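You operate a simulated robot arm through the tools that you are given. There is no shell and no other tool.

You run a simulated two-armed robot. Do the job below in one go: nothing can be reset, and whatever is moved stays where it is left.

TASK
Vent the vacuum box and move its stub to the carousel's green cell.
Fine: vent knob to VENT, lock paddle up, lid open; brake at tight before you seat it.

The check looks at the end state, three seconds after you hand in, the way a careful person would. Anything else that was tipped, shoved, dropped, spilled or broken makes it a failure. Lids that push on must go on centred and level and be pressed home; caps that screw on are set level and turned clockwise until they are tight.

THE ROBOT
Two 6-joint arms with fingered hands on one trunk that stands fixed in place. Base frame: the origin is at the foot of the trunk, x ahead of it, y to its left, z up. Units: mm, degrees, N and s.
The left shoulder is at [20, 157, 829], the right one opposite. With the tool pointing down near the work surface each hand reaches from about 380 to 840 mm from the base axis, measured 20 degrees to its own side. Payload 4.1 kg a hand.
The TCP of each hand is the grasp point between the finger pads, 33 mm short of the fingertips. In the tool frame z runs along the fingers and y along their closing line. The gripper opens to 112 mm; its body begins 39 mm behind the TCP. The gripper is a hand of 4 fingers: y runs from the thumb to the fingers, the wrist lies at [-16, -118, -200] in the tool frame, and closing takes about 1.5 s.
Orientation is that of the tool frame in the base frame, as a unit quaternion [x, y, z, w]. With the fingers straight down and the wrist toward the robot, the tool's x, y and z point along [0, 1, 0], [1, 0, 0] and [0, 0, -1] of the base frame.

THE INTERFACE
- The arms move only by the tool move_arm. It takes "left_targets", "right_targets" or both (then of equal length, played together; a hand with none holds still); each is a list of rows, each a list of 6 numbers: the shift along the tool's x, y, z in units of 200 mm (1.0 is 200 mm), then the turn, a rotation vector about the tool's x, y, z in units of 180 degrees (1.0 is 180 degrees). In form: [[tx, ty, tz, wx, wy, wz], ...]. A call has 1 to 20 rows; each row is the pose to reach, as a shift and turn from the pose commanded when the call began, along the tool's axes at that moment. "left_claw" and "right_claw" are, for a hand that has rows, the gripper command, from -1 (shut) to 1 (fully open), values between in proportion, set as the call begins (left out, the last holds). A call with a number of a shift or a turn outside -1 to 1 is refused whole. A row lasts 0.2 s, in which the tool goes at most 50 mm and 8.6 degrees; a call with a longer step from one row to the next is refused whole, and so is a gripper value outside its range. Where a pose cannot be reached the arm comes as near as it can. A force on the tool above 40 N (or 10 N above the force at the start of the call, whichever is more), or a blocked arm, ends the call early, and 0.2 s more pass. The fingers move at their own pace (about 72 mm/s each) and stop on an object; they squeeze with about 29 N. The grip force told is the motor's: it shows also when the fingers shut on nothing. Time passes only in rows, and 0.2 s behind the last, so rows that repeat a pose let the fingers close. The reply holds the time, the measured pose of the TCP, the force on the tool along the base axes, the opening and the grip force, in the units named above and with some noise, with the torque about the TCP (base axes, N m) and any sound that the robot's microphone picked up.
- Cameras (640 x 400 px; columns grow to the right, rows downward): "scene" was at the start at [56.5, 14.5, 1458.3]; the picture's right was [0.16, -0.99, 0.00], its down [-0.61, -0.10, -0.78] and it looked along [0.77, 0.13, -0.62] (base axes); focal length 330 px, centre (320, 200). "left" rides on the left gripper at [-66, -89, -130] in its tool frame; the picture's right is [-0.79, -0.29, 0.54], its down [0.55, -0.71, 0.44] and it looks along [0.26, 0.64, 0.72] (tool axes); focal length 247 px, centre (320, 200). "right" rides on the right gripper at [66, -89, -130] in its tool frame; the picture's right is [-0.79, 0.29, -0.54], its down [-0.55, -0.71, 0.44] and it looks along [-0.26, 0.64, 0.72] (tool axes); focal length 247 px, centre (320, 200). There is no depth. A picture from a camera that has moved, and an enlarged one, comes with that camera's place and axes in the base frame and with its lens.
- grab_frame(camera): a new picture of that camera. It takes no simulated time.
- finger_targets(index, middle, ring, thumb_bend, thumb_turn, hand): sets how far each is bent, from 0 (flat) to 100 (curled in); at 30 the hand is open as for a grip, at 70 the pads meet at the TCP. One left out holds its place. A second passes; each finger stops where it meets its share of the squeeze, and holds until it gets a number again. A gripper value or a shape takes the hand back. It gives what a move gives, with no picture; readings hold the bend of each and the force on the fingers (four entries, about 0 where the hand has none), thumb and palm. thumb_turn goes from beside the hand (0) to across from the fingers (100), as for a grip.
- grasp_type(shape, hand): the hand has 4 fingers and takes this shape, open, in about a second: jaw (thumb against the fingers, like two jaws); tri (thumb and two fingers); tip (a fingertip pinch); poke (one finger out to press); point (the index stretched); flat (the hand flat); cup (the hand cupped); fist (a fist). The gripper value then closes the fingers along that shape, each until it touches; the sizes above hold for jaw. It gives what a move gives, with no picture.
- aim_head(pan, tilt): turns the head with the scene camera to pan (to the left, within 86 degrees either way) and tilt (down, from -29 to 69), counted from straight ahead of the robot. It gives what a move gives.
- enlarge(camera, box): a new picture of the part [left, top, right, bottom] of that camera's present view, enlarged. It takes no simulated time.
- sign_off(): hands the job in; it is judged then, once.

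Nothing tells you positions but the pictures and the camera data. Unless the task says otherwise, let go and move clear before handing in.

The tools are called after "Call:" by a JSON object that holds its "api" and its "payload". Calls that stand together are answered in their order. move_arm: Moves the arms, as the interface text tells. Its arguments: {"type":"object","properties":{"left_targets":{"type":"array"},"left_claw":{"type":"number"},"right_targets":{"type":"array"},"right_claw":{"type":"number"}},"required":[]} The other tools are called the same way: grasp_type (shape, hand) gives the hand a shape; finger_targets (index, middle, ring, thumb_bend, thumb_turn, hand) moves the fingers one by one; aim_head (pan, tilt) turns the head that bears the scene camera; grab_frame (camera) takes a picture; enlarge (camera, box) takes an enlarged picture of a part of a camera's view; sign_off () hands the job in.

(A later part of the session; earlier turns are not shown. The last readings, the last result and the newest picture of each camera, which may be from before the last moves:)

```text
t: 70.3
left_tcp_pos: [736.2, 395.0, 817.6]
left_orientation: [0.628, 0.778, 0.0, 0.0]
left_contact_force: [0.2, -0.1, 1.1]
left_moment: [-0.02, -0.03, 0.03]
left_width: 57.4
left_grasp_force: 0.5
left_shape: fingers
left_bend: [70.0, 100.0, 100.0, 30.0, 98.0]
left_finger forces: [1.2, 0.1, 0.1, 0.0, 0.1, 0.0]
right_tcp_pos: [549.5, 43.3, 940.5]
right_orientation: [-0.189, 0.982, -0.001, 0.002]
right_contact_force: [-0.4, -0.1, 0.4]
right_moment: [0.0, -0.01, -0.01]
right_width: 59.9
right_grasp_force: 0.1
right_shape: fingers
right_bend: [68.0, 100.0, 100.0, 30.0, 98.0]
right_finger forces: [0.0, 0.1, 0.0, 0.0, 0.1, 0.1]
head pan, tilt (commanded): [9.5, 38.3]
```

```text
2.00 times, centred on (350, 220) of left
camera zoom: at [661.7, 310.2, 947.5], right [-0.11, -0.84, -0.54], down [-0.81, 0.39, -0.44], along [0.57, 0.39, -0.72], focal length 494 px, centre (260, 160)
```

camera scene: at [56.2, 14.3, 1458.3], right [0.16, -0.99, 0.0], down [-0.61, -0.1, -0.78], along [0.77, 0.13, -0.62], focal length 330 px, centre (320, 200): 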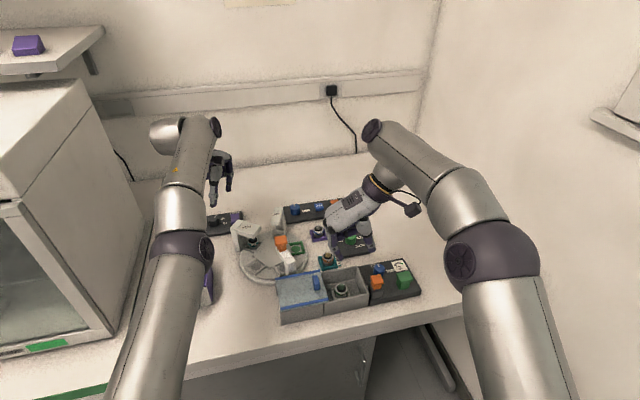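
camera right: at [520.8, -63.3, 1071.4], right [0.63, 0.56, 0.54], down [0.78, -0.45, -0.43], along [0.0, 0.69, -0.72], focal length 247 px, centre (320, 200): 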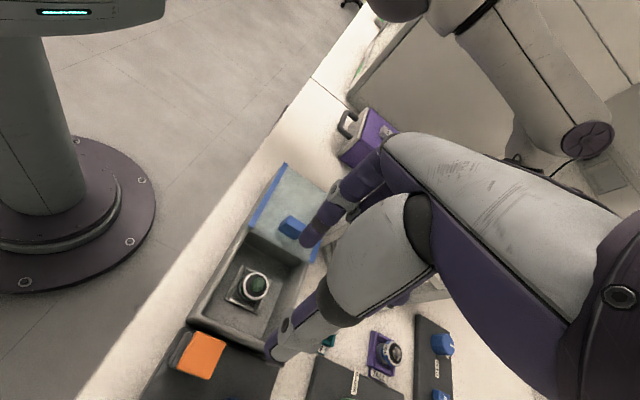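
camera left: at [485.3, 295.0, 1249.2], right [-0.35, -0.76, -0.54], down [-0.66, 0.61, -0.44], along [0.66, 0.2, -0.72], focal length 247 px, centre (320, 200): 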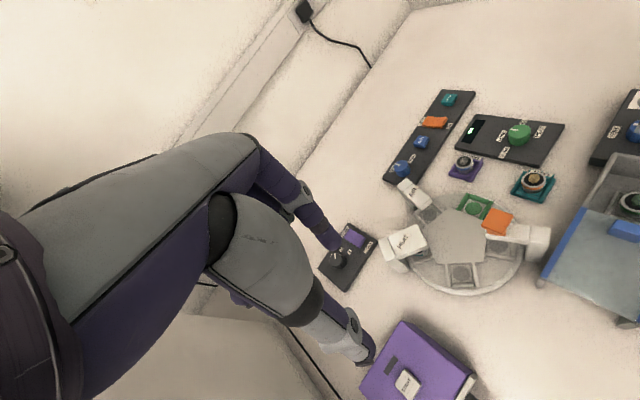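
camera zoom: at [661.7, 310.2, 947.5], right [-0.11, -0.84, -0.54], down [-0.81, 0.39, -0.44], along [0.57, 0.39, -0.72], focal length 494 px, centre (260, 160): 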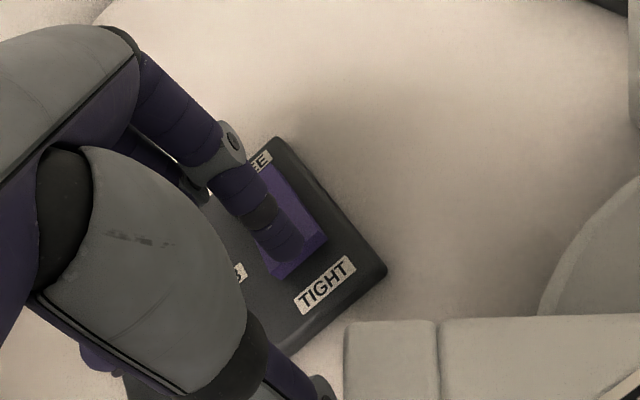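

The fingertip is just touching (1 N). I'll press on in 2 mm steps.

Call:
{"api": "move_arm", "payload": {"left_targets": [[0, 0, 0.01, 0, 0, 0], [0, 0, 0.02, 0, 0, 0], [0, 0, 0.03, 0, 0, 0], [0, 0, 0.04, 0, 0, 0]]}}

Call:
{"api": "enlarge", "payload": {"camera": "left", "box": [240, 120, 460, 320]}}

```text
t: 71.3
left_tcp_pos: [736.9, 394.7, 812.3]
left_orientation: [0.627, 0.779, 0.003, 0.002]
left_contact_force: [1.6, 1.4, 12.7]
left_moment: [-0.02, -0.22, -0.01]
left_width: 55.4
left_grasp_force: 5.9
left_shape: fingers
left_bend: [71.0, 100.0, 100.0, 30.0, 98.0]
left_finger forces: [12.7, 0.0, 0.1, 0.1, 0.0, 0.0]
right_tcp_pos: [548.6, 43.6, 940.7]
right_orientation: [-0.19, 0.982, -0.002, 0.002]
right_contact_force: [1.0, 1.0, 0.8]
right_moment: [0.0, 0.03, 0.04]
right_width: 59.6
right_grasp_force: 0.1
right_shape: fingers
right_bend: [68.0, 100.0, 100.0, 30.0, 98.0]
right_finger forces: [0.1, 0.0, 0.1, 0.0, 0.1, 0.1]
head pan, tilt (commanded): [9.5, 38.3]
```

```text
2.00 times, centred on (350, 220) of left
camera zoom: at [662.3, 310.5, 940.9], right [-0.11, -0.83, -0.54], down [-0.81, 0.39, -0.44], along [0.58, 0.39, -0.72], focal length 494 px, centre (260, 160)
```

zoom: 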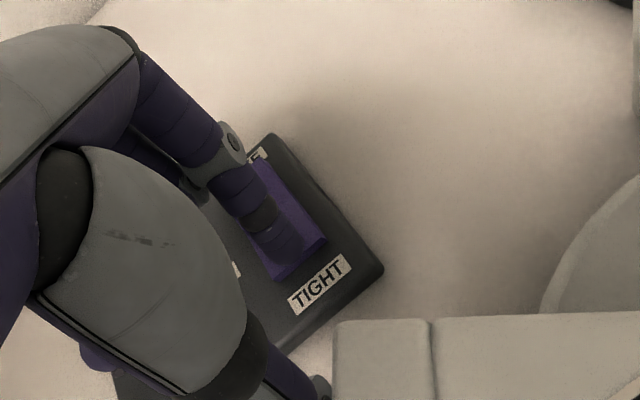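

Call:
{"api": "move_arm", "payload": {"left_targets": [[0, 0, 0.01, 0, 0, 0], [0, 0, 0.02, 0, 0, 0], [0, 0, 0.02, 0, 0, 0]]}}

Call:
{"api": "enlarge", "payload": {"camera": "left", "box": [300, 170, 400, 260]}}

```text
t: 72.1
left_tcp_pos: [737.7, 395.1, 810.9]
left_orientation: [0.627, 0.779, 0.004, 0.004]
left_contact_force: [7.0, 1.3, 32.0]
left_moment: [-0.2, -0.53, 0.12]
left_width: 54.8
left_grasp_force: 16.3
left_shape: fingers
left_bend: [71.0, 100.0, 100.0, 30.0, 98.0]
left_finger forces: [31.8, 0.0, 0.1, 0.0, 0.0, 0.1]
right_tcp_pos: [549.5, 42.9, 942.3]
right_orientation: [-0.19, 0.982, -0.001, 0.002]
right_contact_force: [0.2, 0.9, -0.3]
right_moment: [-0.01, -0.05, -0.01]
right_width: 59.9
right_grasp_force: 0.0
right_shape: fingers
right_bend: [68.0, 100.0, 100.0, 30.0, 98.0]
right_finger forces: [0.0, 0.0, 0.0, 0.0, 0.0, 0.0]
head pan, tilt (commanded): [9.5, 38.3]
```

```text
4.44 times, centred on (350, 215) of left
camera zoom: at [662.1, 310.4, 939.7], right [-0.1, -0.83, -0.54], down [-0.81, 0.39, -0.44], along [0.58, 0.39, -0.71], focal length 1098 px, centre (187, 133)
```

zoom: 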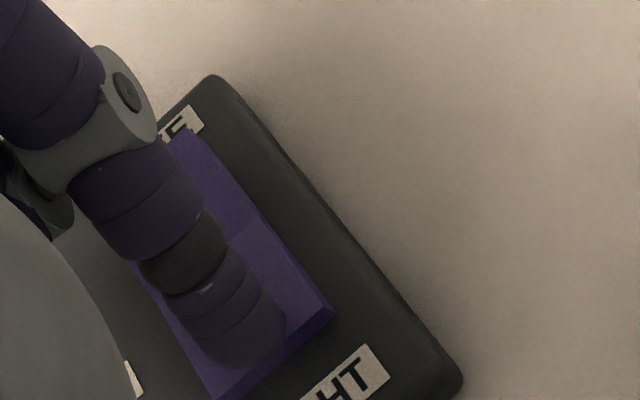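

It was pressed firmly with 32 N. I'll lift off and check which way the rocker sits.

Call:
{"api": "move_arm", "payload": {"left_targets": [[0, 0, -0.06, 0, 0, 0], [0, 0, -0.2, 0, 0, 0], [0, 0, -0.4, 0, 0, 0], [0, -0.15, -0.55, 0, 0, 0], [0, -0.35, -0.65, 0, 0, 0]]}}

Call:
{"api": "enlarge", "payload": {"camera": "left", "box": [310, 160, 430, 270]}}

Call:
{"api": "enlarge", "payload": {"camera": "scene", "box": [190, 190, 270, 250]}}

```text
t: 73.3
left_tcp_pos: [669.6, 378.6, 934.1]
left_orientation: [0.627, 0.779, -0.001, -0.002]
left_contact_force: [-0.2, 0.0, -1.1]
left_moment: [0.02, 0.05, -0.02]
left_width: 57.2
left_grasp_force: 0.1
left_shape: fingers
left_bend: [70.0, 100.0, 100.0, 30.0, 98.0]
left_finger forces: [0.0, 0.0, 0.0, 0.1, 0.0, 0.1]
right_tcp_pos: [548.8, 42.9, 941.1]
right_orientation: [-0.191, 0.982, -0.001, 0.002]
right_contact_force: [0.7, 0.5, -0.4]
right_moment: [0.02, 0.06, -0.02]
right_width: 60.0
right_grasp_force: 0.0
right_shape: fingers
right_bend: [68.0, 100.0, 100.0, 30.0, 98.0]
right_finger forces: [0.0, 0.1, 0.0, 0.0, 0.0, 0.0]
head pan, tilt (commanded): [9.5, 38.3]
```

```text
3.64 times, centred on (370, 215) of left
camera zoom: at [595.8, 295.2, 1063.5], right [-0.11, -0.84, -0.54], down [-0.81, 0.39, -0.43], along [0.57, 0.39, -0.72], focal length 898 px, centre (138, 146)
```

zoom: 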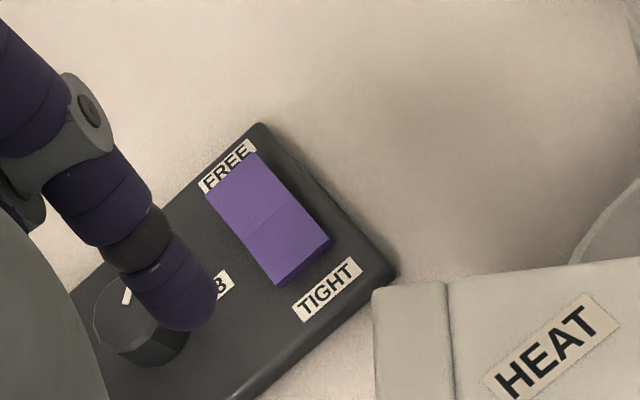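

```text
6.67 times, centred on (230, 220) of scene
camera zoom: at [57.0, 14.5, 1458.3], right [0.16, -0.99, 0.0], down [-0.61, -0.1, -0.78], along [0.77, 0.13, -0.62], focal length 2198 px, centre (920, 67)
```

zoom: 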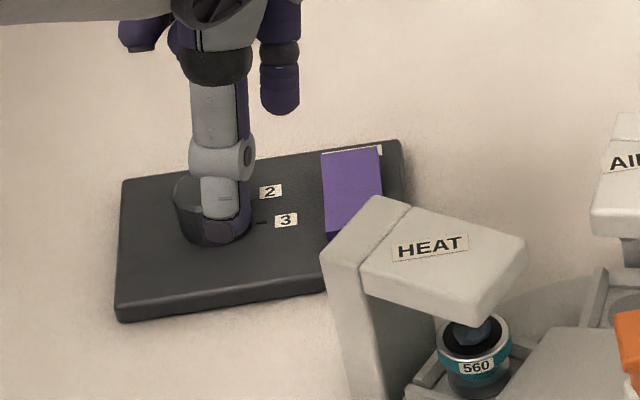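

The brake is now at TIGHT: its near end is down and the far end now hides the FREE label. I'll take the left hand back up and out of the way.

Call:
{"api": "move_arm", "payload": {"left_targets": [[0, -0.05, -0.2, 0, 0, 0], [0, -0.15, -0.4, 0, 0, 0], [0, -0.3, -0.58, 0, 0, 0], [0, -0.5, -0.7, 0, 0, 0], [0, -0.7, -0.8, 0, 0, 0], [0, -0.9, -0.9, 0, 0, 0], [0, -1.0, -1.0, 0, 0, 0]]}}

Call:
{"api": "move_arm", "payload": {"left_targets": [[0, -0.1, -0.15, 0, 0, 0], [0, -0.2, -0.3, 0, 0, 0], [0, -0.3, -0.45, 0, 0, 0]]}}

Call:
{"api": "grab_frame", "payload": {"camera": "scene"}}

Call:
{"api": "enlarge", "payload": {"camera": "scene", "box": [190, 190, 310, 290]}}

Call:
{"api": "grab_frame", "payload": {"camera": "left"}}

```text
t: 74.9
left_tcp_pos: [475.0, 338.6, 1135.8]
left_orientation: [0.627, 0.779, -0.001, 0.0]
left_contact_force: [0.0, -0.8, -0.4]
left_moment: [-0.03, 0.0, 0.04]
left_width: 57.3
left_grasp_force: 0.1
left_shape: fingers
left_bend: [70.0, 100.0, 100.0, 30.0, 98.0]
left_finger forces: [0.0, 0.1, 0.1, 0.1, 0.1, 0.0]
right_tcp_pos: [549.8, 44.3, 940.5]
right_orientation: [-0.189, 0.982, -0.002, 0.002]
right_contact_force: [0.5, 0.5, 0.1]
right_moment: [0.0, 0.01, 0.06]
right_width: 59.7
right_grasp_force: 0.0
right_shape: fingers
right_bend: [68.0, 100.0, 100.0, 30.0, 98.0]
right_finger forces: [0.0, 0.0, 0.1, 0.0, 0.0, 0.0]
head pan, tilt (commanded): [9.5, 38.3]
```

```text
t: 75.7
left_tcp_pos: [412.4, 324.2, 1225.1]
left_orientation: [0.627, 0.779, 0.0, 0.0]
left_contact_force: [-0.2, 0.1, -0.3]
left_moment: [0.0, -0.01, -0.03]
left_width: 57.4
left_grasp_force: 0.0
left_shape: fingers
left_bend: [70.0, 100.0, 100.0, 30.0, 98.0]
left_finger forces: [0.0, 0.0, 0.0, 0.0, 0.1, 0.0]
right_tcp_pos: [549.8, 44.5, 942.1]
right_orientation: [-0.19, 0.982, -0.001, 0.001]
right_contact_force: [0.5, -0.1, -0.2]
right_moment: [-0.01, 0.04, 0.01]
right_width: 59.7
right_grasp_force: 0.1
right_shape: fingers
right_bend: [68.0, 100.0, 100.0, 30.0, 98.0]
right_finger forces: [0.0, 0.0, 0.0, 0.0, 0.0, 0.0]
head pan, tilt (commanded): [9.5, 38.3]
```

```text
taken
camera scene: at [56.7, 14.5, 1458.3], right [0.16, -0.99, 0.0], down [-0.61, -0.1, -0.78], along [0.77, 0.13, -0.62], focal length 330 px, centre (320, 200)
```

scene: 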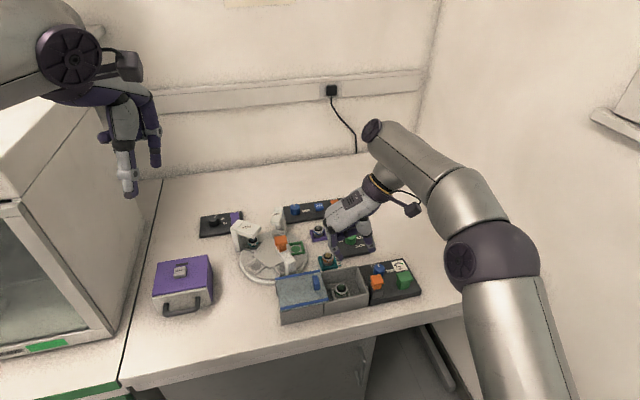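

```text
4.00 times, centred on (250, 240) of scene
camera zoom: at [56.7, 14.5, 1458.3], right [0.16, -0.99, 0.0], down [-0.61, -0.1, -0.78], along [0.77, 0.13, -0.62], focal length 1319 px, centre (600, 40)
```

zoom: 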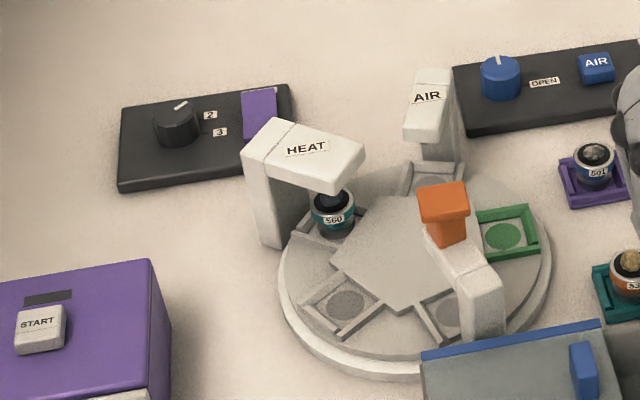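

```text
taken
camera left: at [339.2, 239.8, 1354.0], right [-0.11, -0.84, -0.54], down [-0.81, 0.39, -0.44], along [0.57, 0.39, -0.72], focal length 247 px, centre (320, 200)
```

left: 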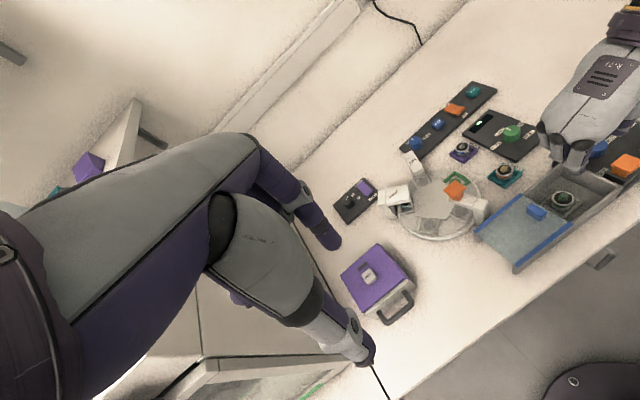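

Next is the stub. I'll shape the right hand as a three-point grip with ring curled, and go down above the box to see whether the arm can hold this orientation lower down.

Call:
{"api": "finger_targets", "payload": {"hand": "right", "index": 50, "middle": 50, "ring": 100, "thumb_bend": 50, "thumb_turn": 100}}

Call:
{"api": "move_arm", "payload": {"right_targets": [[0, 0, 0.1, 0, 0, 0], [0, 0, 0.2, 0, 0, 0], [0, 0, 0.3, 0, 0, 0], [0, 0, 0.3, 0, 0, 0]]}}

Call:
{"api": "grab_frame", "payload": {"camera": "right"}}

Call:
{"api": "enlarge", "payload": {"camera": "scene", "box": [310, 200, 430, 320]}}

Call:
{"api": "enlarge", "payload": {"camera": "left", "box": [500, 100, 640, 240]}}

```text
t: 76.7
left_tcp_pos: [413.3, 323.3, 1223.3]
left_orientation: [0.627, 0.779, 0.0, 0.0]
left_contact_force: [-0.1, -0.6, -0.2]
left_moment: [0.0, -0.03, 0.01]
left_width: 57.4
left_grasp_force: 0.0
left_shape: fingers
left_bend: [70.0, 100.0, 100.0, 30.0, 98.0]
left_finger forces: [0.1, 0.0, 0.0, 0.1, 0.1, 0.0]
right_tcp_pos: [549.4, 43.4, 941.4]
right_orientation: [-0.189, 0.982, -0.002, 0.002]
right_contact_force: [0.0, 1.0, 0.8]
right_moment: [-0.02, 0.02, -0.02]
right_width: 57.4
right_grasp_force: 0.1
right_shape: fingers
right_bend: [50.0, 50.0, 100.0, 50.0, 100.0]
right_finger forces: [0.1, 0.0, 0.1, 0.0, 0.0, 0.1]
head pan, tilt (commanded): [9.5, 38.3]
```

```text
t: 77.7
left_tcp_pos: [412.7, 323.5, 1224.9]
left_orientation: [0.627, 0.779, 0.0, 0.0]
left_contact_force: [1.0, -0.1, -0.3]
left_moment: [-0.01, 0.03, 0.0]
left_width: 57.2
left_grasp_force: 0.0
left_shape: fingers
left_bend: [70.0, 100.0, 100.0, 30.0, 98.0]
left_finger forces: [0.0, 0.0, 0.0, 0.0, 0.1, 0.0]
right_tcp_pos: [547.4, 45.7, 882.3]
right_orientation: [-0.19, 0.982, -0.001, 0.003]
right_contact_force: [0.1, 0.2, -0.3]
right_moment: [0.04, 0.01, 0.0]
right_width: 57.8
right_grasp_force: 0.0
right_shape: fingers
right_bend: [50.0, 50.0, 100.0, 50.0, 100.0]
right_finger forces: [0.0, 0.0, 0.1, 0.0, 0.0, 0.0]
head pan, tilt (commanded): [9.5, 38.3]
```

```text
taken
camera right: at [520.0, -62.3, 1011.4], right [0.63, 0.56, 0.54], down [0.78, -0.45, -0.43], along [0.0, 0.69, -0.72], focal length 247 px, centre (320, 200)
```

right: 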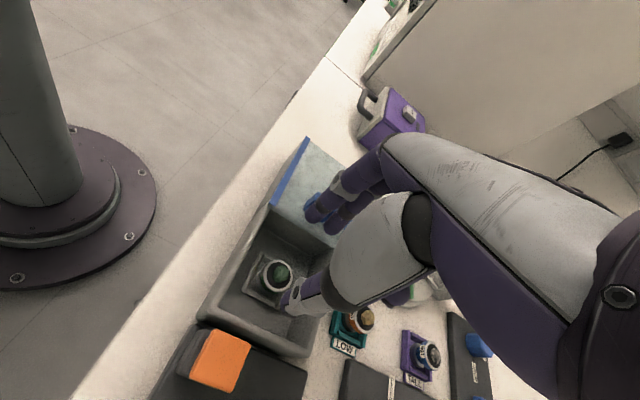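

```text
3.33 times, centred on (370, 260) of scene
camera zoom: at [56.4, 14.5, 1458.3], right [0.16, -0.99, 0.0], down [-0.61, -0.1, -0.78], along [0.77, 0.13, -0.62], focal length 1099 px, centre (153, 0)
```

zoom: 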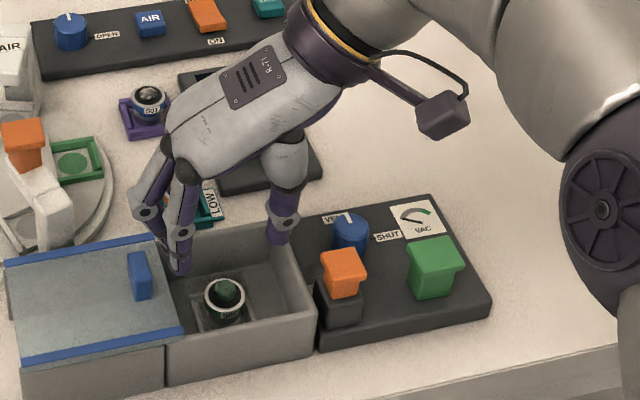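

```text
2.86 times, centred on (570, 170) of left
camera zoom: at [339.2, 239.8, 1353.7], right [-0.11, -0.84, -0.54], down [-0.81, 0.39, -0.44], along [0.57, 0.39, -0.72], focal length 706 px, centre (-394, 286)
```

zoom: 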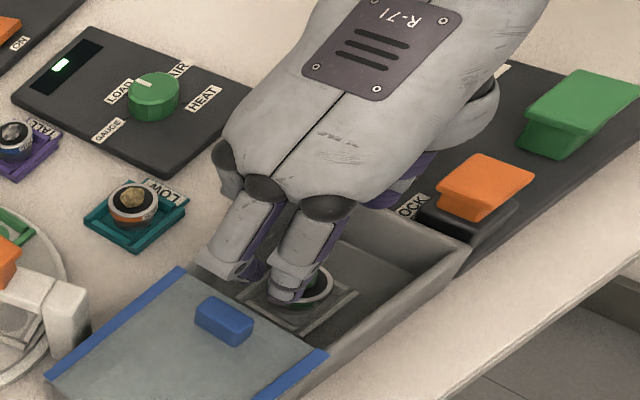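

The arm holds the pose here. The lid edge is only about 40 mm left of the stub, so I'll narrow the fingers on that side and refine the stub's position before going in.

Call:
{"api": "finger_targets", "payload": {"hand": "right", "index": 57, "middle": 57, "ring": 100, "thumb_bend": 53, "thumb_turn": 100}}

Call:
{"api": "enlarge", "payload": {"camera": "right", "box": [210, 190, 370, 350]}}

Call:
{"api": "enlarge", "payload": {"camera": "left", "box": [530, 140, 640, 240]}}

Call:
{"api": "enlarge", "payload": {"camera": "scene", "box": [330, 240, 400, 310]}}

```text
t: 78.7
left_tcp_pos: [413.6, 323.1, 1224.4]
left_orientation: [0.627, 0.779, 0.0, 0.0]
left_contact_force: [-0.2, 0.5, 0.3]
left_moment: [0.06, 0.0, 0.0]
left_width: 57.5
left_grasp_force: 0.1
left_shape: fingers
left_bend: [70.0, 100.0, 100.0, 30.0, 98.0]
left_finger forces: [0.0, 0.0, 0.1, 0.0, 0.0, 0.0]
right_tcp_pos: [547.7, 44.7, 881.0]
right_orientation: [-0.19, 0.982, -0.001, 0.002]
right_contact_force: [-1.2, -0.1, -0.4]
right_moment: [0.02, 0.03, 0.0]
right_width: 45.5
right_grasp_force: 0.1
right_shape: fingers
right_bend: [56.0, 56.0, 100.0, 53.0, 100.0]
right_finger forces: [0.0, 0.0, 0.0, 0.1, 0.0, 0.0]
head pan, tilt (commanded): [9.5, 38.3]
```

```text
2.50 times, centred on (290, 270) of right
camera zoom: at [520.0, -62.4, 1011.6], right [0.63, 0.56, 0.54], down [0.78, -0.45, -0.43], along [0.0, 0.69, -0.72], focal length 617 px, centre (395, 25)
```

zoom: 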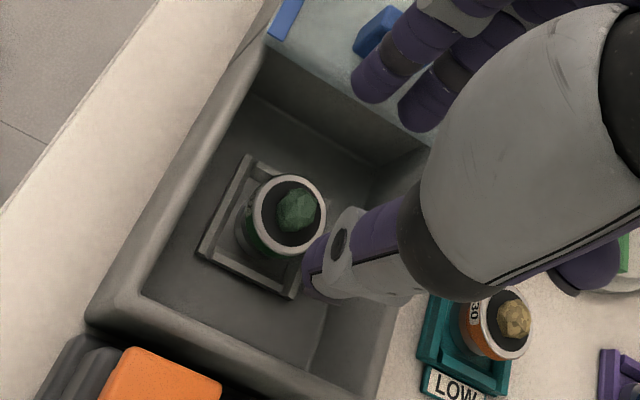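

```text
4.00 times, centred on (585, 190) of left
camera zoom: at [339.3, 239.8, 1353.7], right [-0.11, -0.84, -0.54], down [-0.81, 0.39, -0.44], along [0.57, 0.39, -0.72], focal length 988 px, centre (-740, 240)
```

zoom: 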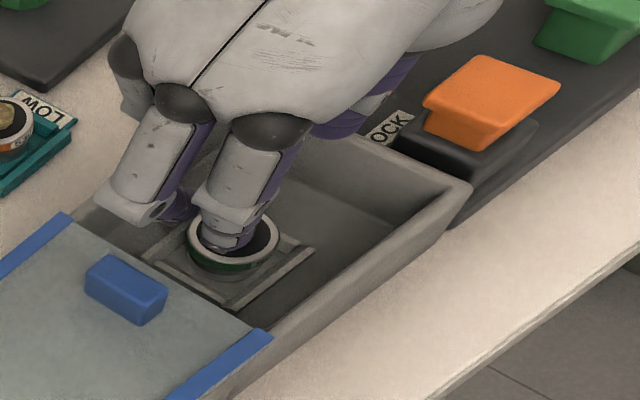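

```text
5.71 times, centred on (365, 275) of scene
camera zoom: at [56.5, 14.5, 1458.3], right [0.16, -0.99, 0.0], down [-0.61, -0.1, -0.78], along [0.77, 0.13, -0.62], focal length 1884 px, centre (63, -229)
```

zoom: 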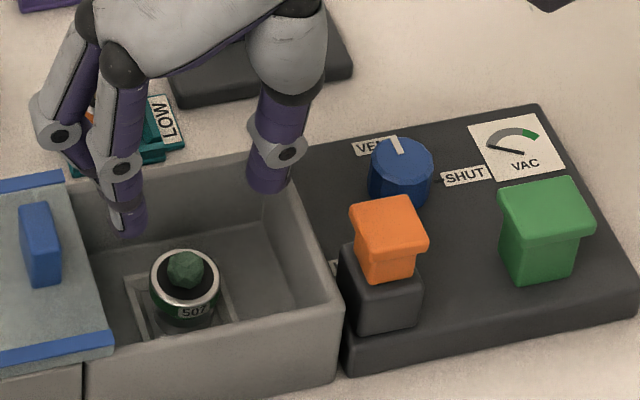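

The stub is at [549.6, 44.4] with its collar top near z=792. I'll centre on it and go down in stages.

Call:
{"api": "move_arm", "payload": {"right_targets": [[-0.008, -0.005, 0.06, 0, 0, 0], [-0.008, -0.005, 0.12, 0, 0, 0], [-0.008, -0.005, 0.18, 0, 0, 0], [-0.008, -0.005, 0.23, 0, 0, 0], [-0.008, -0.005, 0.23, 0, 0, 0]]}}

Call:
{"api": "enlarge", "payload": {"camera": "right", "box": [210, 190, 370, 350]}}

Call:
{"api": "enlarge", "payload": {"camera": "left", "box": [530, 140, 640, 240]}}

Call:
{"api": "enlarge", "payload": {"camera": "scene", "box": [330, 240, 400, 310]}}

```text
t: 79.9
left_tcp_pos: [414.0, 322.4, 1224.6]
left_orientation: [0.627, 0.779, 0.0, 0.001]
left_contact_force: [-0.8, -0.2, 0.4]
left_moment: [-0.02, -0.02, 0.0]
left_width: 57.0
left_grasp_force: 0.0
left_shape: fingers
left_bend: [70.0, 100.0, 100.0, 30.0, 98.0]
left_finger forces: [0.0, 0.0, 0.1, 0.1, 0.0, 0.0]
right_tcp_pos: [552.3, 43.3, 837.5]
right_orientation: [-0.189, 0.982, -0.001, 0.003]
right_contact_force: [3.6, -7.7, 12.5]
right_moment: [0.76, 0.16, -0.17]
right_width: 45.3
right_grasp_force: 7.0
right_shape: fingers
right_bend: [56.0, 58.0, 100.0, 53.0, 100.0]
right_finger forces: [0.1, 14.1, 0.0, 0.0, 0.0, 0.0]
head pan, tilt (commanded): [9.5, 38.3]
```

```text
2.50 times, centred on (290, 270) of right
camera zoom: at [522.1, -63.7, 966.9], right [0.63, 0.56, 0.54], down [0.78, -0.45, -0.43], along [0.01, 0.69, -0.72], focal length 617 px, centre (395, 25)
```

zoom: 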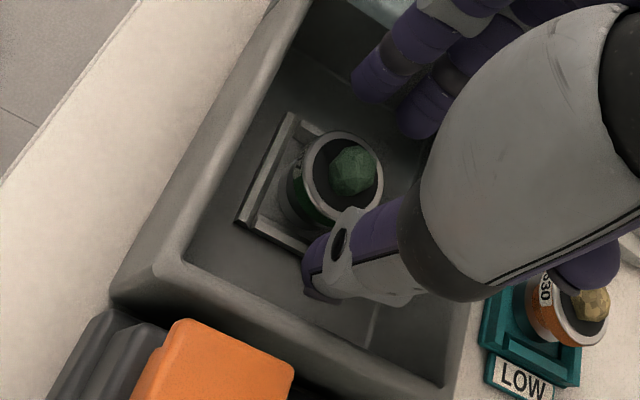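

```text
4.00 times, centred on (585, 190) of left
camera zoom: at [339.2, 239.4, 1353.8], right [-0.11, -0.84, -0.54], down [-0.81, 0.39, -0.44], along [0.57, 0.39, -0.72], focal length 988 px, centre (-740, 240)
```

zoom: 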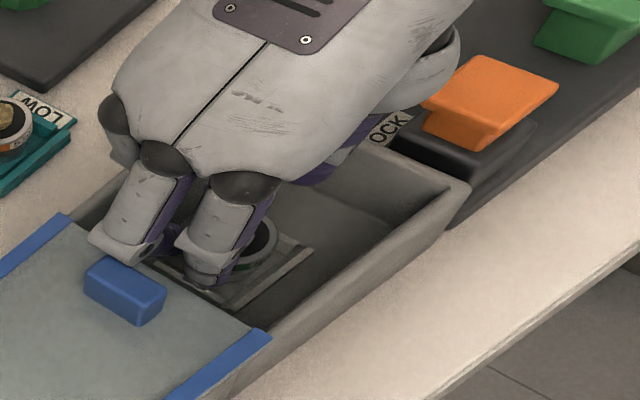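

```text
5.71 times, centred on (365, 275) of scene
camera zoom: at [56.3, 14.1, 1458.3], right [0.16, -0.99, 0.0], down [-0.61, -0.1, -0.78], along [0.77, 0.13, -0.62], focal length 1884 px, centre (63, -229)
```

zoom: 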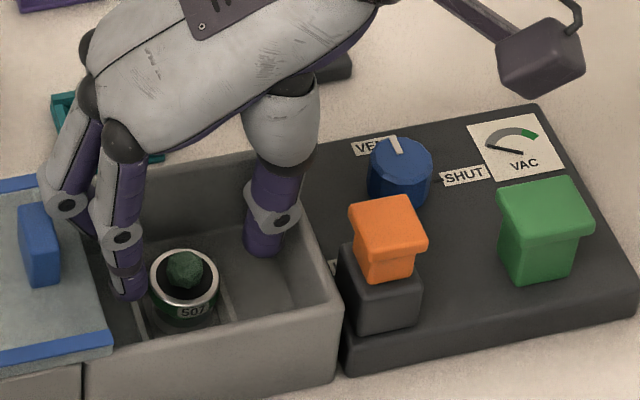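

The finger knuckles came down on the open lid's edge (about 12 N), so fingers on the left side won't fit. I'll back straight up. The fingers need to be on the right side, where there's more room, so I'll test that reversed orientation in free air.

Call:
{"api": "move_arm", "payload": {"right_targets": [[0, 0, -0.08, 0, 0, 0], [0, 0, -0.2, 0, 0, 0], [0, 0, -0.4, 0, 0, 0], [0, 0, -0.6, 0, 0, 0]]}}

Call:
{"api": "enlarge", "payload": {"camera": "scene", "box": [270, 220, 420, 330]}}

Call:
{"api": "enlarge", "payload": {"camera": "right", "box": [180, 140, 380, 340]}}

```text
t: 80.9
left_tcp_pos: [414.3, 322.9, 1224.4]
left_orientation: [0.627, 0.779, 0.0, -0.001]
left_contact_force: [1.1, 0.8, -0.2]
left_moment: [-0.02, 0.0, 0.04]
left_width: 57.2
left_grasp_force: 0.0
left_shape: fingers
left_bend: [70.0, 100.0, 100.0, 30.0, 98.0]
left_finger forces: [0.0, 0.0, 0.0, 0.0, 0.0, 0.0]
right_tcp_pos: [548.7, 43.5, 955.5]
right_orientation: [-0.19, 0.982, -0.001, 0.001]
right_contact_force: [-0.8, -0.4, -0.1]
right_moment: [0.0, 0.02, -0.03]
right_width: 45.4
right_grasp_force: 0.1
right_shape: fingers
right_bend: [56.0, 56.0, 100.0, 53.0, 100.0]
right_finger forces: [0.0, 0.1, 0.1, 0.1, 0.0, 0.1]
head pan, tilt (commanded): [9.5, 38.3]
```

```text
3.64 times, centred on (345, 275) of scene
camera zoom: at [56.6, 14.4, 1458.3], right [0.16, -0.99, 0.0], down [-0.61, -0.1, -0.78], along [0.77, 0.13, -0.62], focal length 1199 px, centre (229, -73)
```

zoom: 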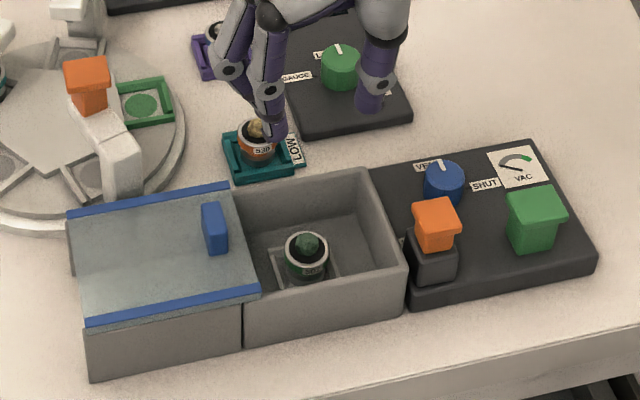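

```text
2.00 times, centred on (280, 240) of right
camera zoom: at [521.4, -63.0, 1086.5], right [0.63, 0.56, 0.54], down [0.78, -0.45, -0.43], along [0.0, 0.69, -0.72], focal length 494 px, centre (400, 120)
```

zoom: 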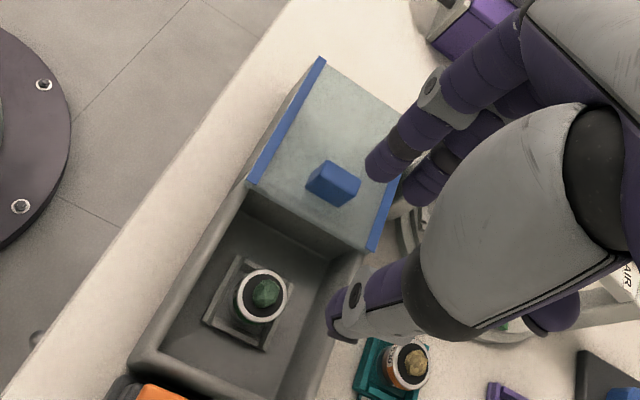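

Nothing was disturbed. Now I'll test the reversed yaw (fingers toward the right) in the air, in two halves.

Call:
{"api": "move_arm", "payload": {"right_targets": [[0, 0, 0, 0, 0, 0.046], [0, 0, 0, 0, 0, 0.092], [0, 0, 0, 0, 0, 0.138], [0, 0, 0, 0, 0, 0.184], [0, 0, 0, 0, 0, 0.23], [0, 0, 0, 0, 0, 0.276], [0, 0, 0, 0, 0, 0.322], [0, 0, 0, 0, 0, 0.368], [0, 0, 0, 0, 0, 0.414], [0, 0, 0, 0, 0, 0.46], [0, 0, 0, 0, 0, 0.5]]}}

Call:
{"api": "move_arm", "payload": {"right_targets": [[0, 0, 0, 0, 0, 0.046], [0, 0, 0, 0, 0, 0.092], [0, 0, 0, 0, 0, 0.138], [0, 0, 0, 0, 0, 0.184], [0, 0, 0, 0, 0, 0.23], [0, 0, 0, 0, 0, 0.276], [0, 0, 0, 0, 0, 0.322], [0, 0, 0, 0, 0, 0.368], [0, 0, 0, 0, 0, 0.414], [0, 0, 0, 0, 0, 0.45]]}}

Call:
{"api": "grab_frame", "payload": {"camera": "scene"}}

Call:
{"api": "grab_frame", "payload": {"camera": "right"}}

```text
t: 83.3
left_tcp_pos: [414.4, 322.2, 1223.7]
left_orientation: [0.627, 0.779, 0.0, 0.0]
left_contact_force: [-0.8, 0.6, -0.1]
left_moment: [-0.02, 0.0, 0.02]
left_width: 57.1
left_grasp_force: 0.1
left_shape: fingers
left_bend: [70.0, 100.0, 100.0, 30.0, 98.0]
left_finger forces: [0.0, 0.1, 0.0, 0.0, 0.1, 0.1]
right_tcp_pos: [550.3, 44.0, 954.6]
right_orientation: [0.56, 0.828, 0.0, 0.002]
right_contact_force: [0.0, 0.6, 0.3]
right_moment: [0.0, -0.03, 0.01]
right_width: 45.6
right_grasp_force: 0.0
right_shape: fingers
right_bend: [56.0, 56.0, 100.0, 53.0, 100.0]
right_finger forces: [0.0, 0.0, 0.0, 0.0, 0.0, 0.0]
head pan, tilt (commanded): [9.5, 38.3]
```

```text
t: 85.5
left_tcp_pos: [413.7, 323.4, 1223.8]
left_orientation: [0.628, 0.778, 0.0, 0.001]
left_contact_force: [-0.5, 0.0, 0.2]
left_moment: [0.03, 0.01, -0.03]
left_width: 57.6
left_grasp_force: 0.0
left_shape: fingers
left_bend: [70.0, 100.0, 100.0, 30.0, 98.0]
left_finger forces: [0.0, 0.0, 0.1, 0.1, 0.1, 0.0]
right_tcp_pos: [550.4, 43.8, 955.3]
right_orientation: [0.964, 0.265, 0.002, 0.001]
right_contact_force: [-1.0, -1.3, 0.0]
right_moment: [0.0, 0.0, 0.01]
right_width: 45.5
right_grasp_force: 0.0
right_shape: fingers
right_bend: [56.0, 56.0, 100.0, 53.0, 100.0]
right_finger forces: [0.1, 0.1, 0.0, 0.0, 0.0, 0.0]
head pan, tilt (commanded): [9.5, 38.3]
```

```text
taken
camera scene: at [56.4, 14.3, 1458.3], right [0.16, -0.99, 0.0], down [-0.61, -0.1, -0.78], along [0.77, 0.13, -0.62], focal length 330 px, centre (320, 200)
```

scene: 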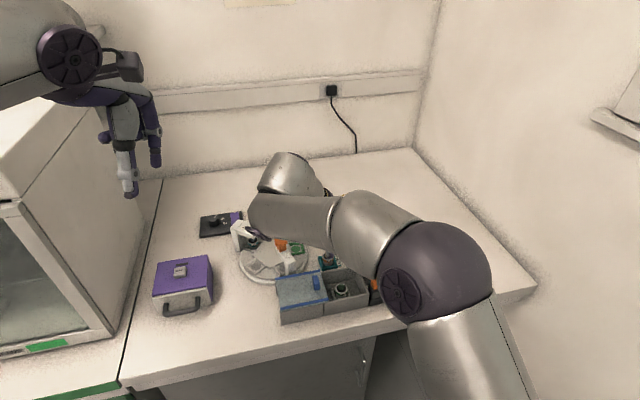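

```text
taken
camera right: at [560.1, 154.8, 1085.3], right [-0.54, -0.65, 0.54], down [-0.84, 0.33, -0.44], along [0.11, -0.69, -0.72], focal length 247 px, centre (320, 200)
```

right: 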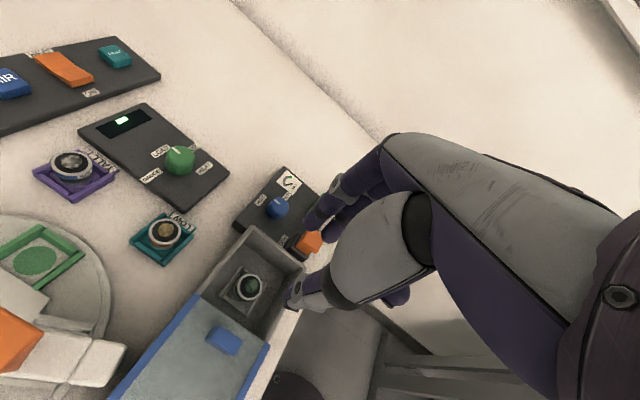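

The right arm reaches this reversed yaw (-59°) cleanly. I'll turn to about -53°, lean the thumb side up 5° to clear the lid handle, and lower partway.

Call:
{"api": "move_arm", "payload": {"right_targets": [[0, 0.007, 0.1, 0.01, 0, -0.012], [0, 0.007, 0.2, 0.02, 0, -0.024], [0, 0.007, 0.3, 0.028, 0, -0.035], [0, 0.007, 0.4, 0.028, 0, -0.035], [0, 0.007, 0.425, 0.028, 0, -0.035]]}}

Call:
{"api": "grab_frame", "payload": {"camera": "right"}}

Call:
{"api": "enlarge", "payload": {"camera": "left", "box": [500, 120, 640, 260]}}

Call:
{"api": "enlarge", "payload": {"camera": "scene", "box": [270, 170, 430, 320]}}

```text
t: 86.7
left_tcp_pos: [414.0, 324.2, 1223.6]
left_orientation: [0.627, 0.779, 0.0, 0.0]
left_contact_force: [0.1, -0.1, 0.0]
left_moment: [0.01, 0.02, -0.02]
left_width: 57.2
left_grasp_force: 0.0
left_shape: fingers
left_bend: [70.0, 100.0, 100.0, 30.0, 98.0]
left_finger forces: [0.0, 0.1, 0.0, 0.1, 0.0, 0.1]
right_tcp_pos: [550.7, 42.6, 871.4]
right_orientation: [0.946, 0.32, -0.01, -0.041]
right_contact_force: [0.7, 0.0, 0.9]
right_moment: [-0.01, -0.01, 0.02]
right_width: 45.3
right_grasp_force: 0.1
right_shape: fingers
right_bend: [56.0, 56.0, 100.0, 53.0, 100.0]
right_finger forces: [0.1, 0.0, 0.1, 0.1, 0.0, 0.0]
head pan, tilt (commanded): [9.5, 38.3]
```

```text
taken
camera right: at [554.6, 143.8, 1008.8], right [-0.43, -0.75, 0.51], down [-0.89, 0.26, -0.38], along [0.15, -0.61, -0.77], focal length 247 px, centre (320, 200)
```

right: 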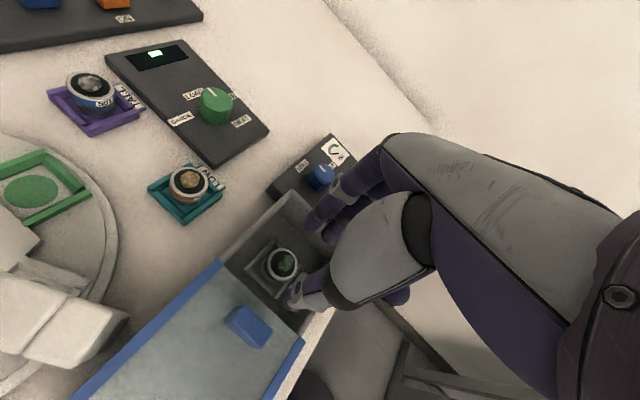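

```text
2.86 times, centred on (570, 190) of left
camera zoom: at [339.2, 239.7, 1353.7], right [-0.11, -0.84, -0.54], down [-0.81, 0.39, -0.44], along [0.57, 0.39, -0.72], focal length 706 px, centre (-394, 229)
```

zoom: 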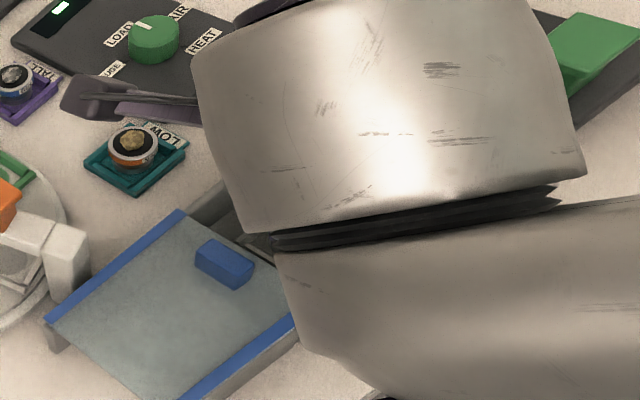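

```text
2.67 times, centred on (350, 245) of scene
camera zoom: at [56.4, 14.4, 1458.3], right [0.16, -0.99, 0.0], down [-0.61, -0.1, -0.78], along [0.77, 0.13, -0.62], focal length 879 px, centre (240, 80)
```

zoom: 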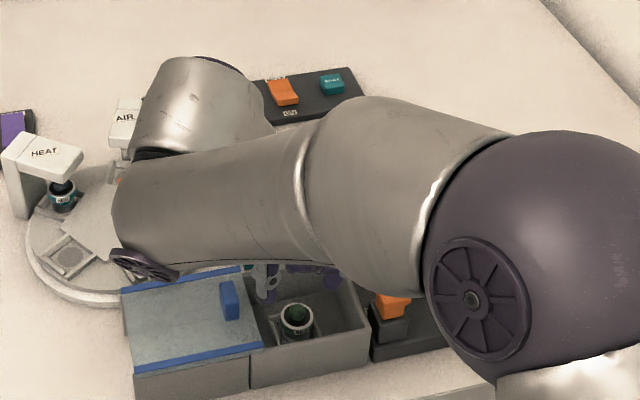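

The arm now blocks the other cameras, but the right wrist camera sees the stub well. I'll enlarge it to line up precisely.

Call:
{"api": "enlarge", "payload": {"camera": "right", "box": [200, 180, 380, 360]}}

Call:
{"api": "enlarge", "payload": {"camera": "scene", "box": [330, 255, 390, 305]}}

```text
2.22 times, centred on (290, 270) of right
camera zoom: at [554.6, 143.8, 1008.8], right [-0.43, -0.75, 0.51], down [-0.89, 0.26, -0.38], along [0.15, -0.61, -0.77], focal length 549 px, centre (387, 44)
```

zoom: 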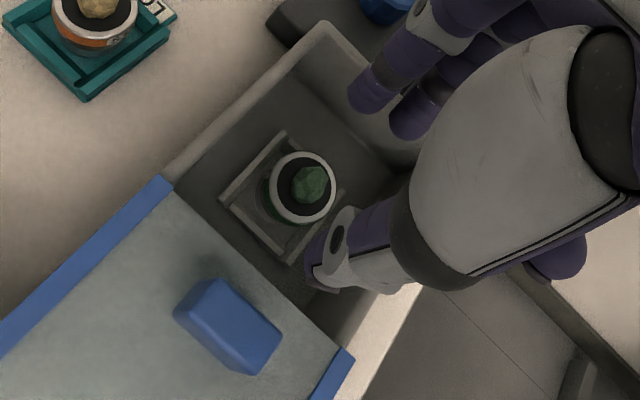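

```text
8.00 times, centred on (360, 280) of scene
camera zoom: at [56.4, 14.4, 1458.3], right [0.16, -0.99, 0.0], down [-0.61, -0.1, -0.78], along [0.77, 0.13, -0.62], focal length 2637 px, centre (0, -440)
```

zoom: 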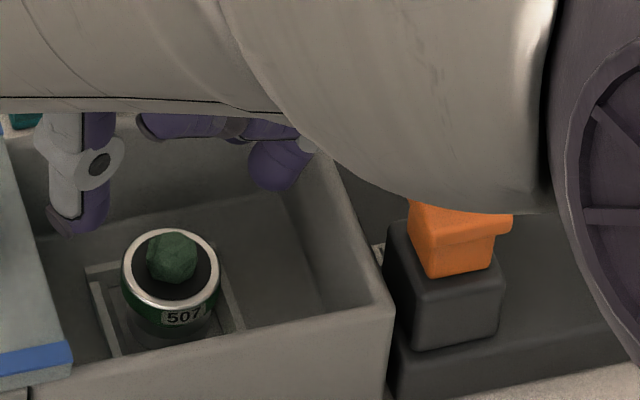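

The stub is centred under the grip, but the thumb is too close to the lid edge. I'll close the thumb a little and check again.

Call:
{"api": "finger_targets", "payload": {"hand": "right", "index": 56, "middle": 56, "ring": 100, "thumb_bend": 58, "thumb_turn": 100}}

Call:
{"api": "move_arm", "payload": {"right_targets": [[0, 0, 0.05, 0, 0, 0], [0, 0, 0.1, 0, 0, 0], [0, 0, 0.1, 0, 0, 0]]}}

Call:
{"api": "enlarge", "payload": {"camera": "right", "box": [200, 180, 380, 360]}}

Call:
{"api": "enlarge", "payload": {"camera": "scene", "box": [320, 255, 380, 305]}}

```text
t: 87.7
left_tcp_pos: [413.8, 323.0, 1226.1]
left_orientation: [0.627, 0.779, 0.0, 0.0]
left_contact_force: [-0.7, -0.4, -0.4]
left_moment: [0.01, -0.01, -0.01]
left_width: 57.2
left_grasp_force: 0.1
left_shape: fingers
left_bend: [70.0, 100.0, 100.0, 30.0, 98.0]
left_finger forces: [0.1, 0.1, 0.0, 0.0, 0.0, 0.0]
right_tcp_pos: [550.9, 42.3, 870.9]
right_orientation: [0.947, 0.319, -0.009, -0.04]
right_contact_force: [0.2, 0.6, 0.4]
right_moment: [0.04, -0.01, 0.02]
right_width: 39.7
right_grasp_force: 0.0
right_shape: fingers
right_bend: [56.0, 56.0, 100.0, 57.0, 100.0]
right_finger forces: [0.0, 0.1, 0.0, 0.1, 0.0, 0.0]
head pan, tilt (commanded): [9.5, 38.3]
```

```text
t: 88.5
left_tcp_pos: [413.9, 323.2, 1224.2]
left_orientation: [0.627, 0.779, 0.0, 0.0]
left_contact_force: [0.0, 0.3, 0.5]
left_moment: [0.01, 0.01, -0.01]
left_width: 57.3
left_grasp_force: 0.0
left_shape: fingers
left_bend: [70.0, 100.0, 100.0, 30.0, 98.0]
left_finger forces: [0.0, 0.0, 0.0, 0.1, 0.1, 0.0]
right_tcp_pos: [550.1, 43.8, 851.1]
right_orientation: [0.947, 0.32, -0.01, -0.041]
right_contact_force: [0.1, -0.1, 0.1]
right_moment: [-0.01, 0.0, 0.03]
right_width: 39.8
right_grasp_force: 0.1
right_shape: fingers
right_bend: [56.0, 56.0, 100.0, 57.0, 100.0]
right_finger forces: [0.1, 0.0, 0.1, 0.1, 0.0, 0.0]
head pan, tilt (commanded): [9.5, 38.3]
```

```text
2.22 times, centred on (290, 270) of right
camera zoom: at [554.3, 144.9, 988.6], right [-0.43, -0.74, 0.51], down [-0.89, 0.26, -0.38], along [0.15, -0.61, -0.77], focal length 549 px, centre (387, 44)
```

zoom: 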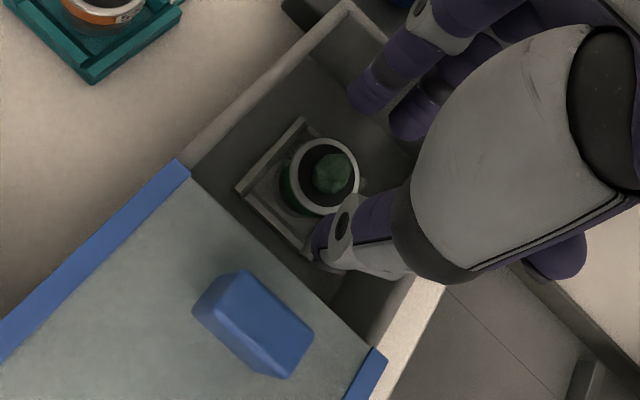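

```text
8.00 times, centred on (350, 280) of scene
camera zoom: at [56.4, 14.5, 1458.3], right [0.16, -0.99, 0.0], down [-0.61, -0.1, -0.78], along [0.77, 0.13, -0.62], focal length 2637 px, centre (80, -440)
```

zoom: 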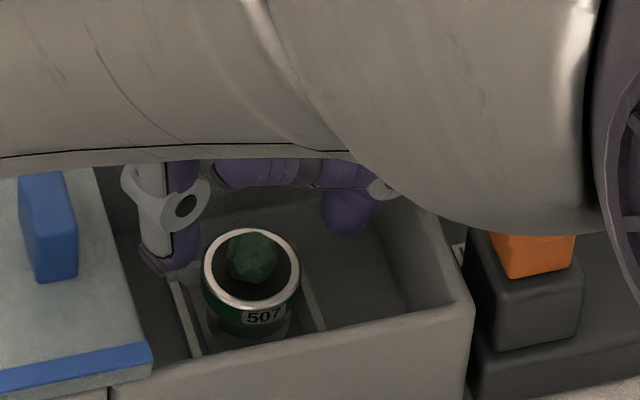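

The thumb is now clear of the lid edge. I'll continue straight down around the stub in small steps.

Call:
{"api": "move_arm", "payload": {"right_targets": [[0.004, 0.01, 0.03, 0, 0, 0], [0.004, 0.014, 0.07, 0, 0, 0], [0.004, 0.017, 0.11, 0, 0, 0], [0.004, 0.018, 0.135, 0, 0, 0], [0.004, 0.018, 0.135, 0, 0, 0]]}}

Call:
{"api": "enlarge", "payload": {"camera": "right", "box": [200, 180, 380, 360]}}

Call:
{"api": "enlarge", "payload": {"camera": "scene", "box": [320, 255, 380, 305]}}

```text
t: 89.7
left_tcp_pos: [412.5, 324.1, 1224.0]
left_orientation: [0.627, 0.779, 0.0, 0.0]
left_contact_force: [-0.5, 0.4, -0.7]
left_moment: [-0.03, -0.01, 0.02]
left_width: 57.3
left_grasp_force: 0.0
left_shape: fingers
left_bend: [70.0, 100.0, 100.0, 30.0, 98.0]
left_finger forces: [0.0, 0.0, 0.0, 0.0, 0.1, 0.0]
right_tcp_pos: [550.7, 44.4, 824.9]
right_orientation: [0.947, 0.319, -0.01, -0.041]
right_contact_force: [0.2, 3.7, 4.8]
right_moment: [-0.14, -0.09, 0.01]
right_width: 40.0
right_grasp_force: 2.7
right_shape: fingers
right_bend: [56.0, 57.0, 100.0, 57.0, 100.0]
right_finger forces: [0.0, 4.7, 0.1, 0.1, 0.1, 0.0]
head pan, tilt (commanded): [9.5, 38.3]
```

```text
2.22 times, centred on (290, 270) of right
camera zoom: at [555.9, 145.3, 961.5], right [-0.43, -0.75, 0.51], down [-0.89, 0.26, -0.38], along [0.15, -0.61, -0.77], focal length 549 px, centre (387, 44)
```

zoom: 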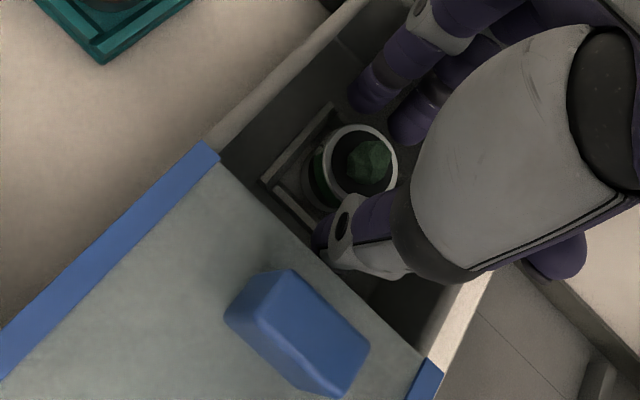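

```text
8.00 times, centred on (350, 280) of scene
camera zoom: at [56.3, 14.6, 1458.3], right [0.16, -0.99, 0.0], down [-0.61, -0.1, -0.78], along [0.77, 0.13, -0.62], focal length 2637 px, centre (80, -440)
```

zoom: 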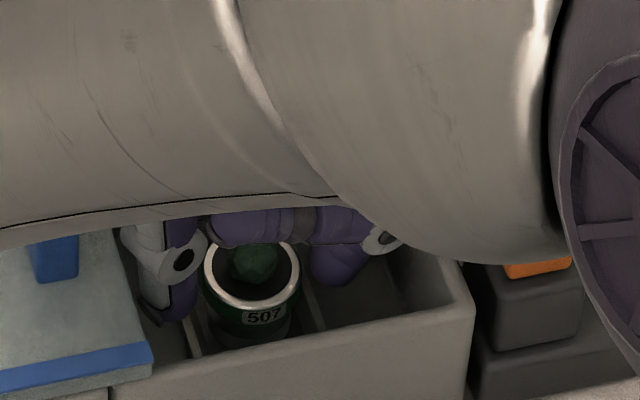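

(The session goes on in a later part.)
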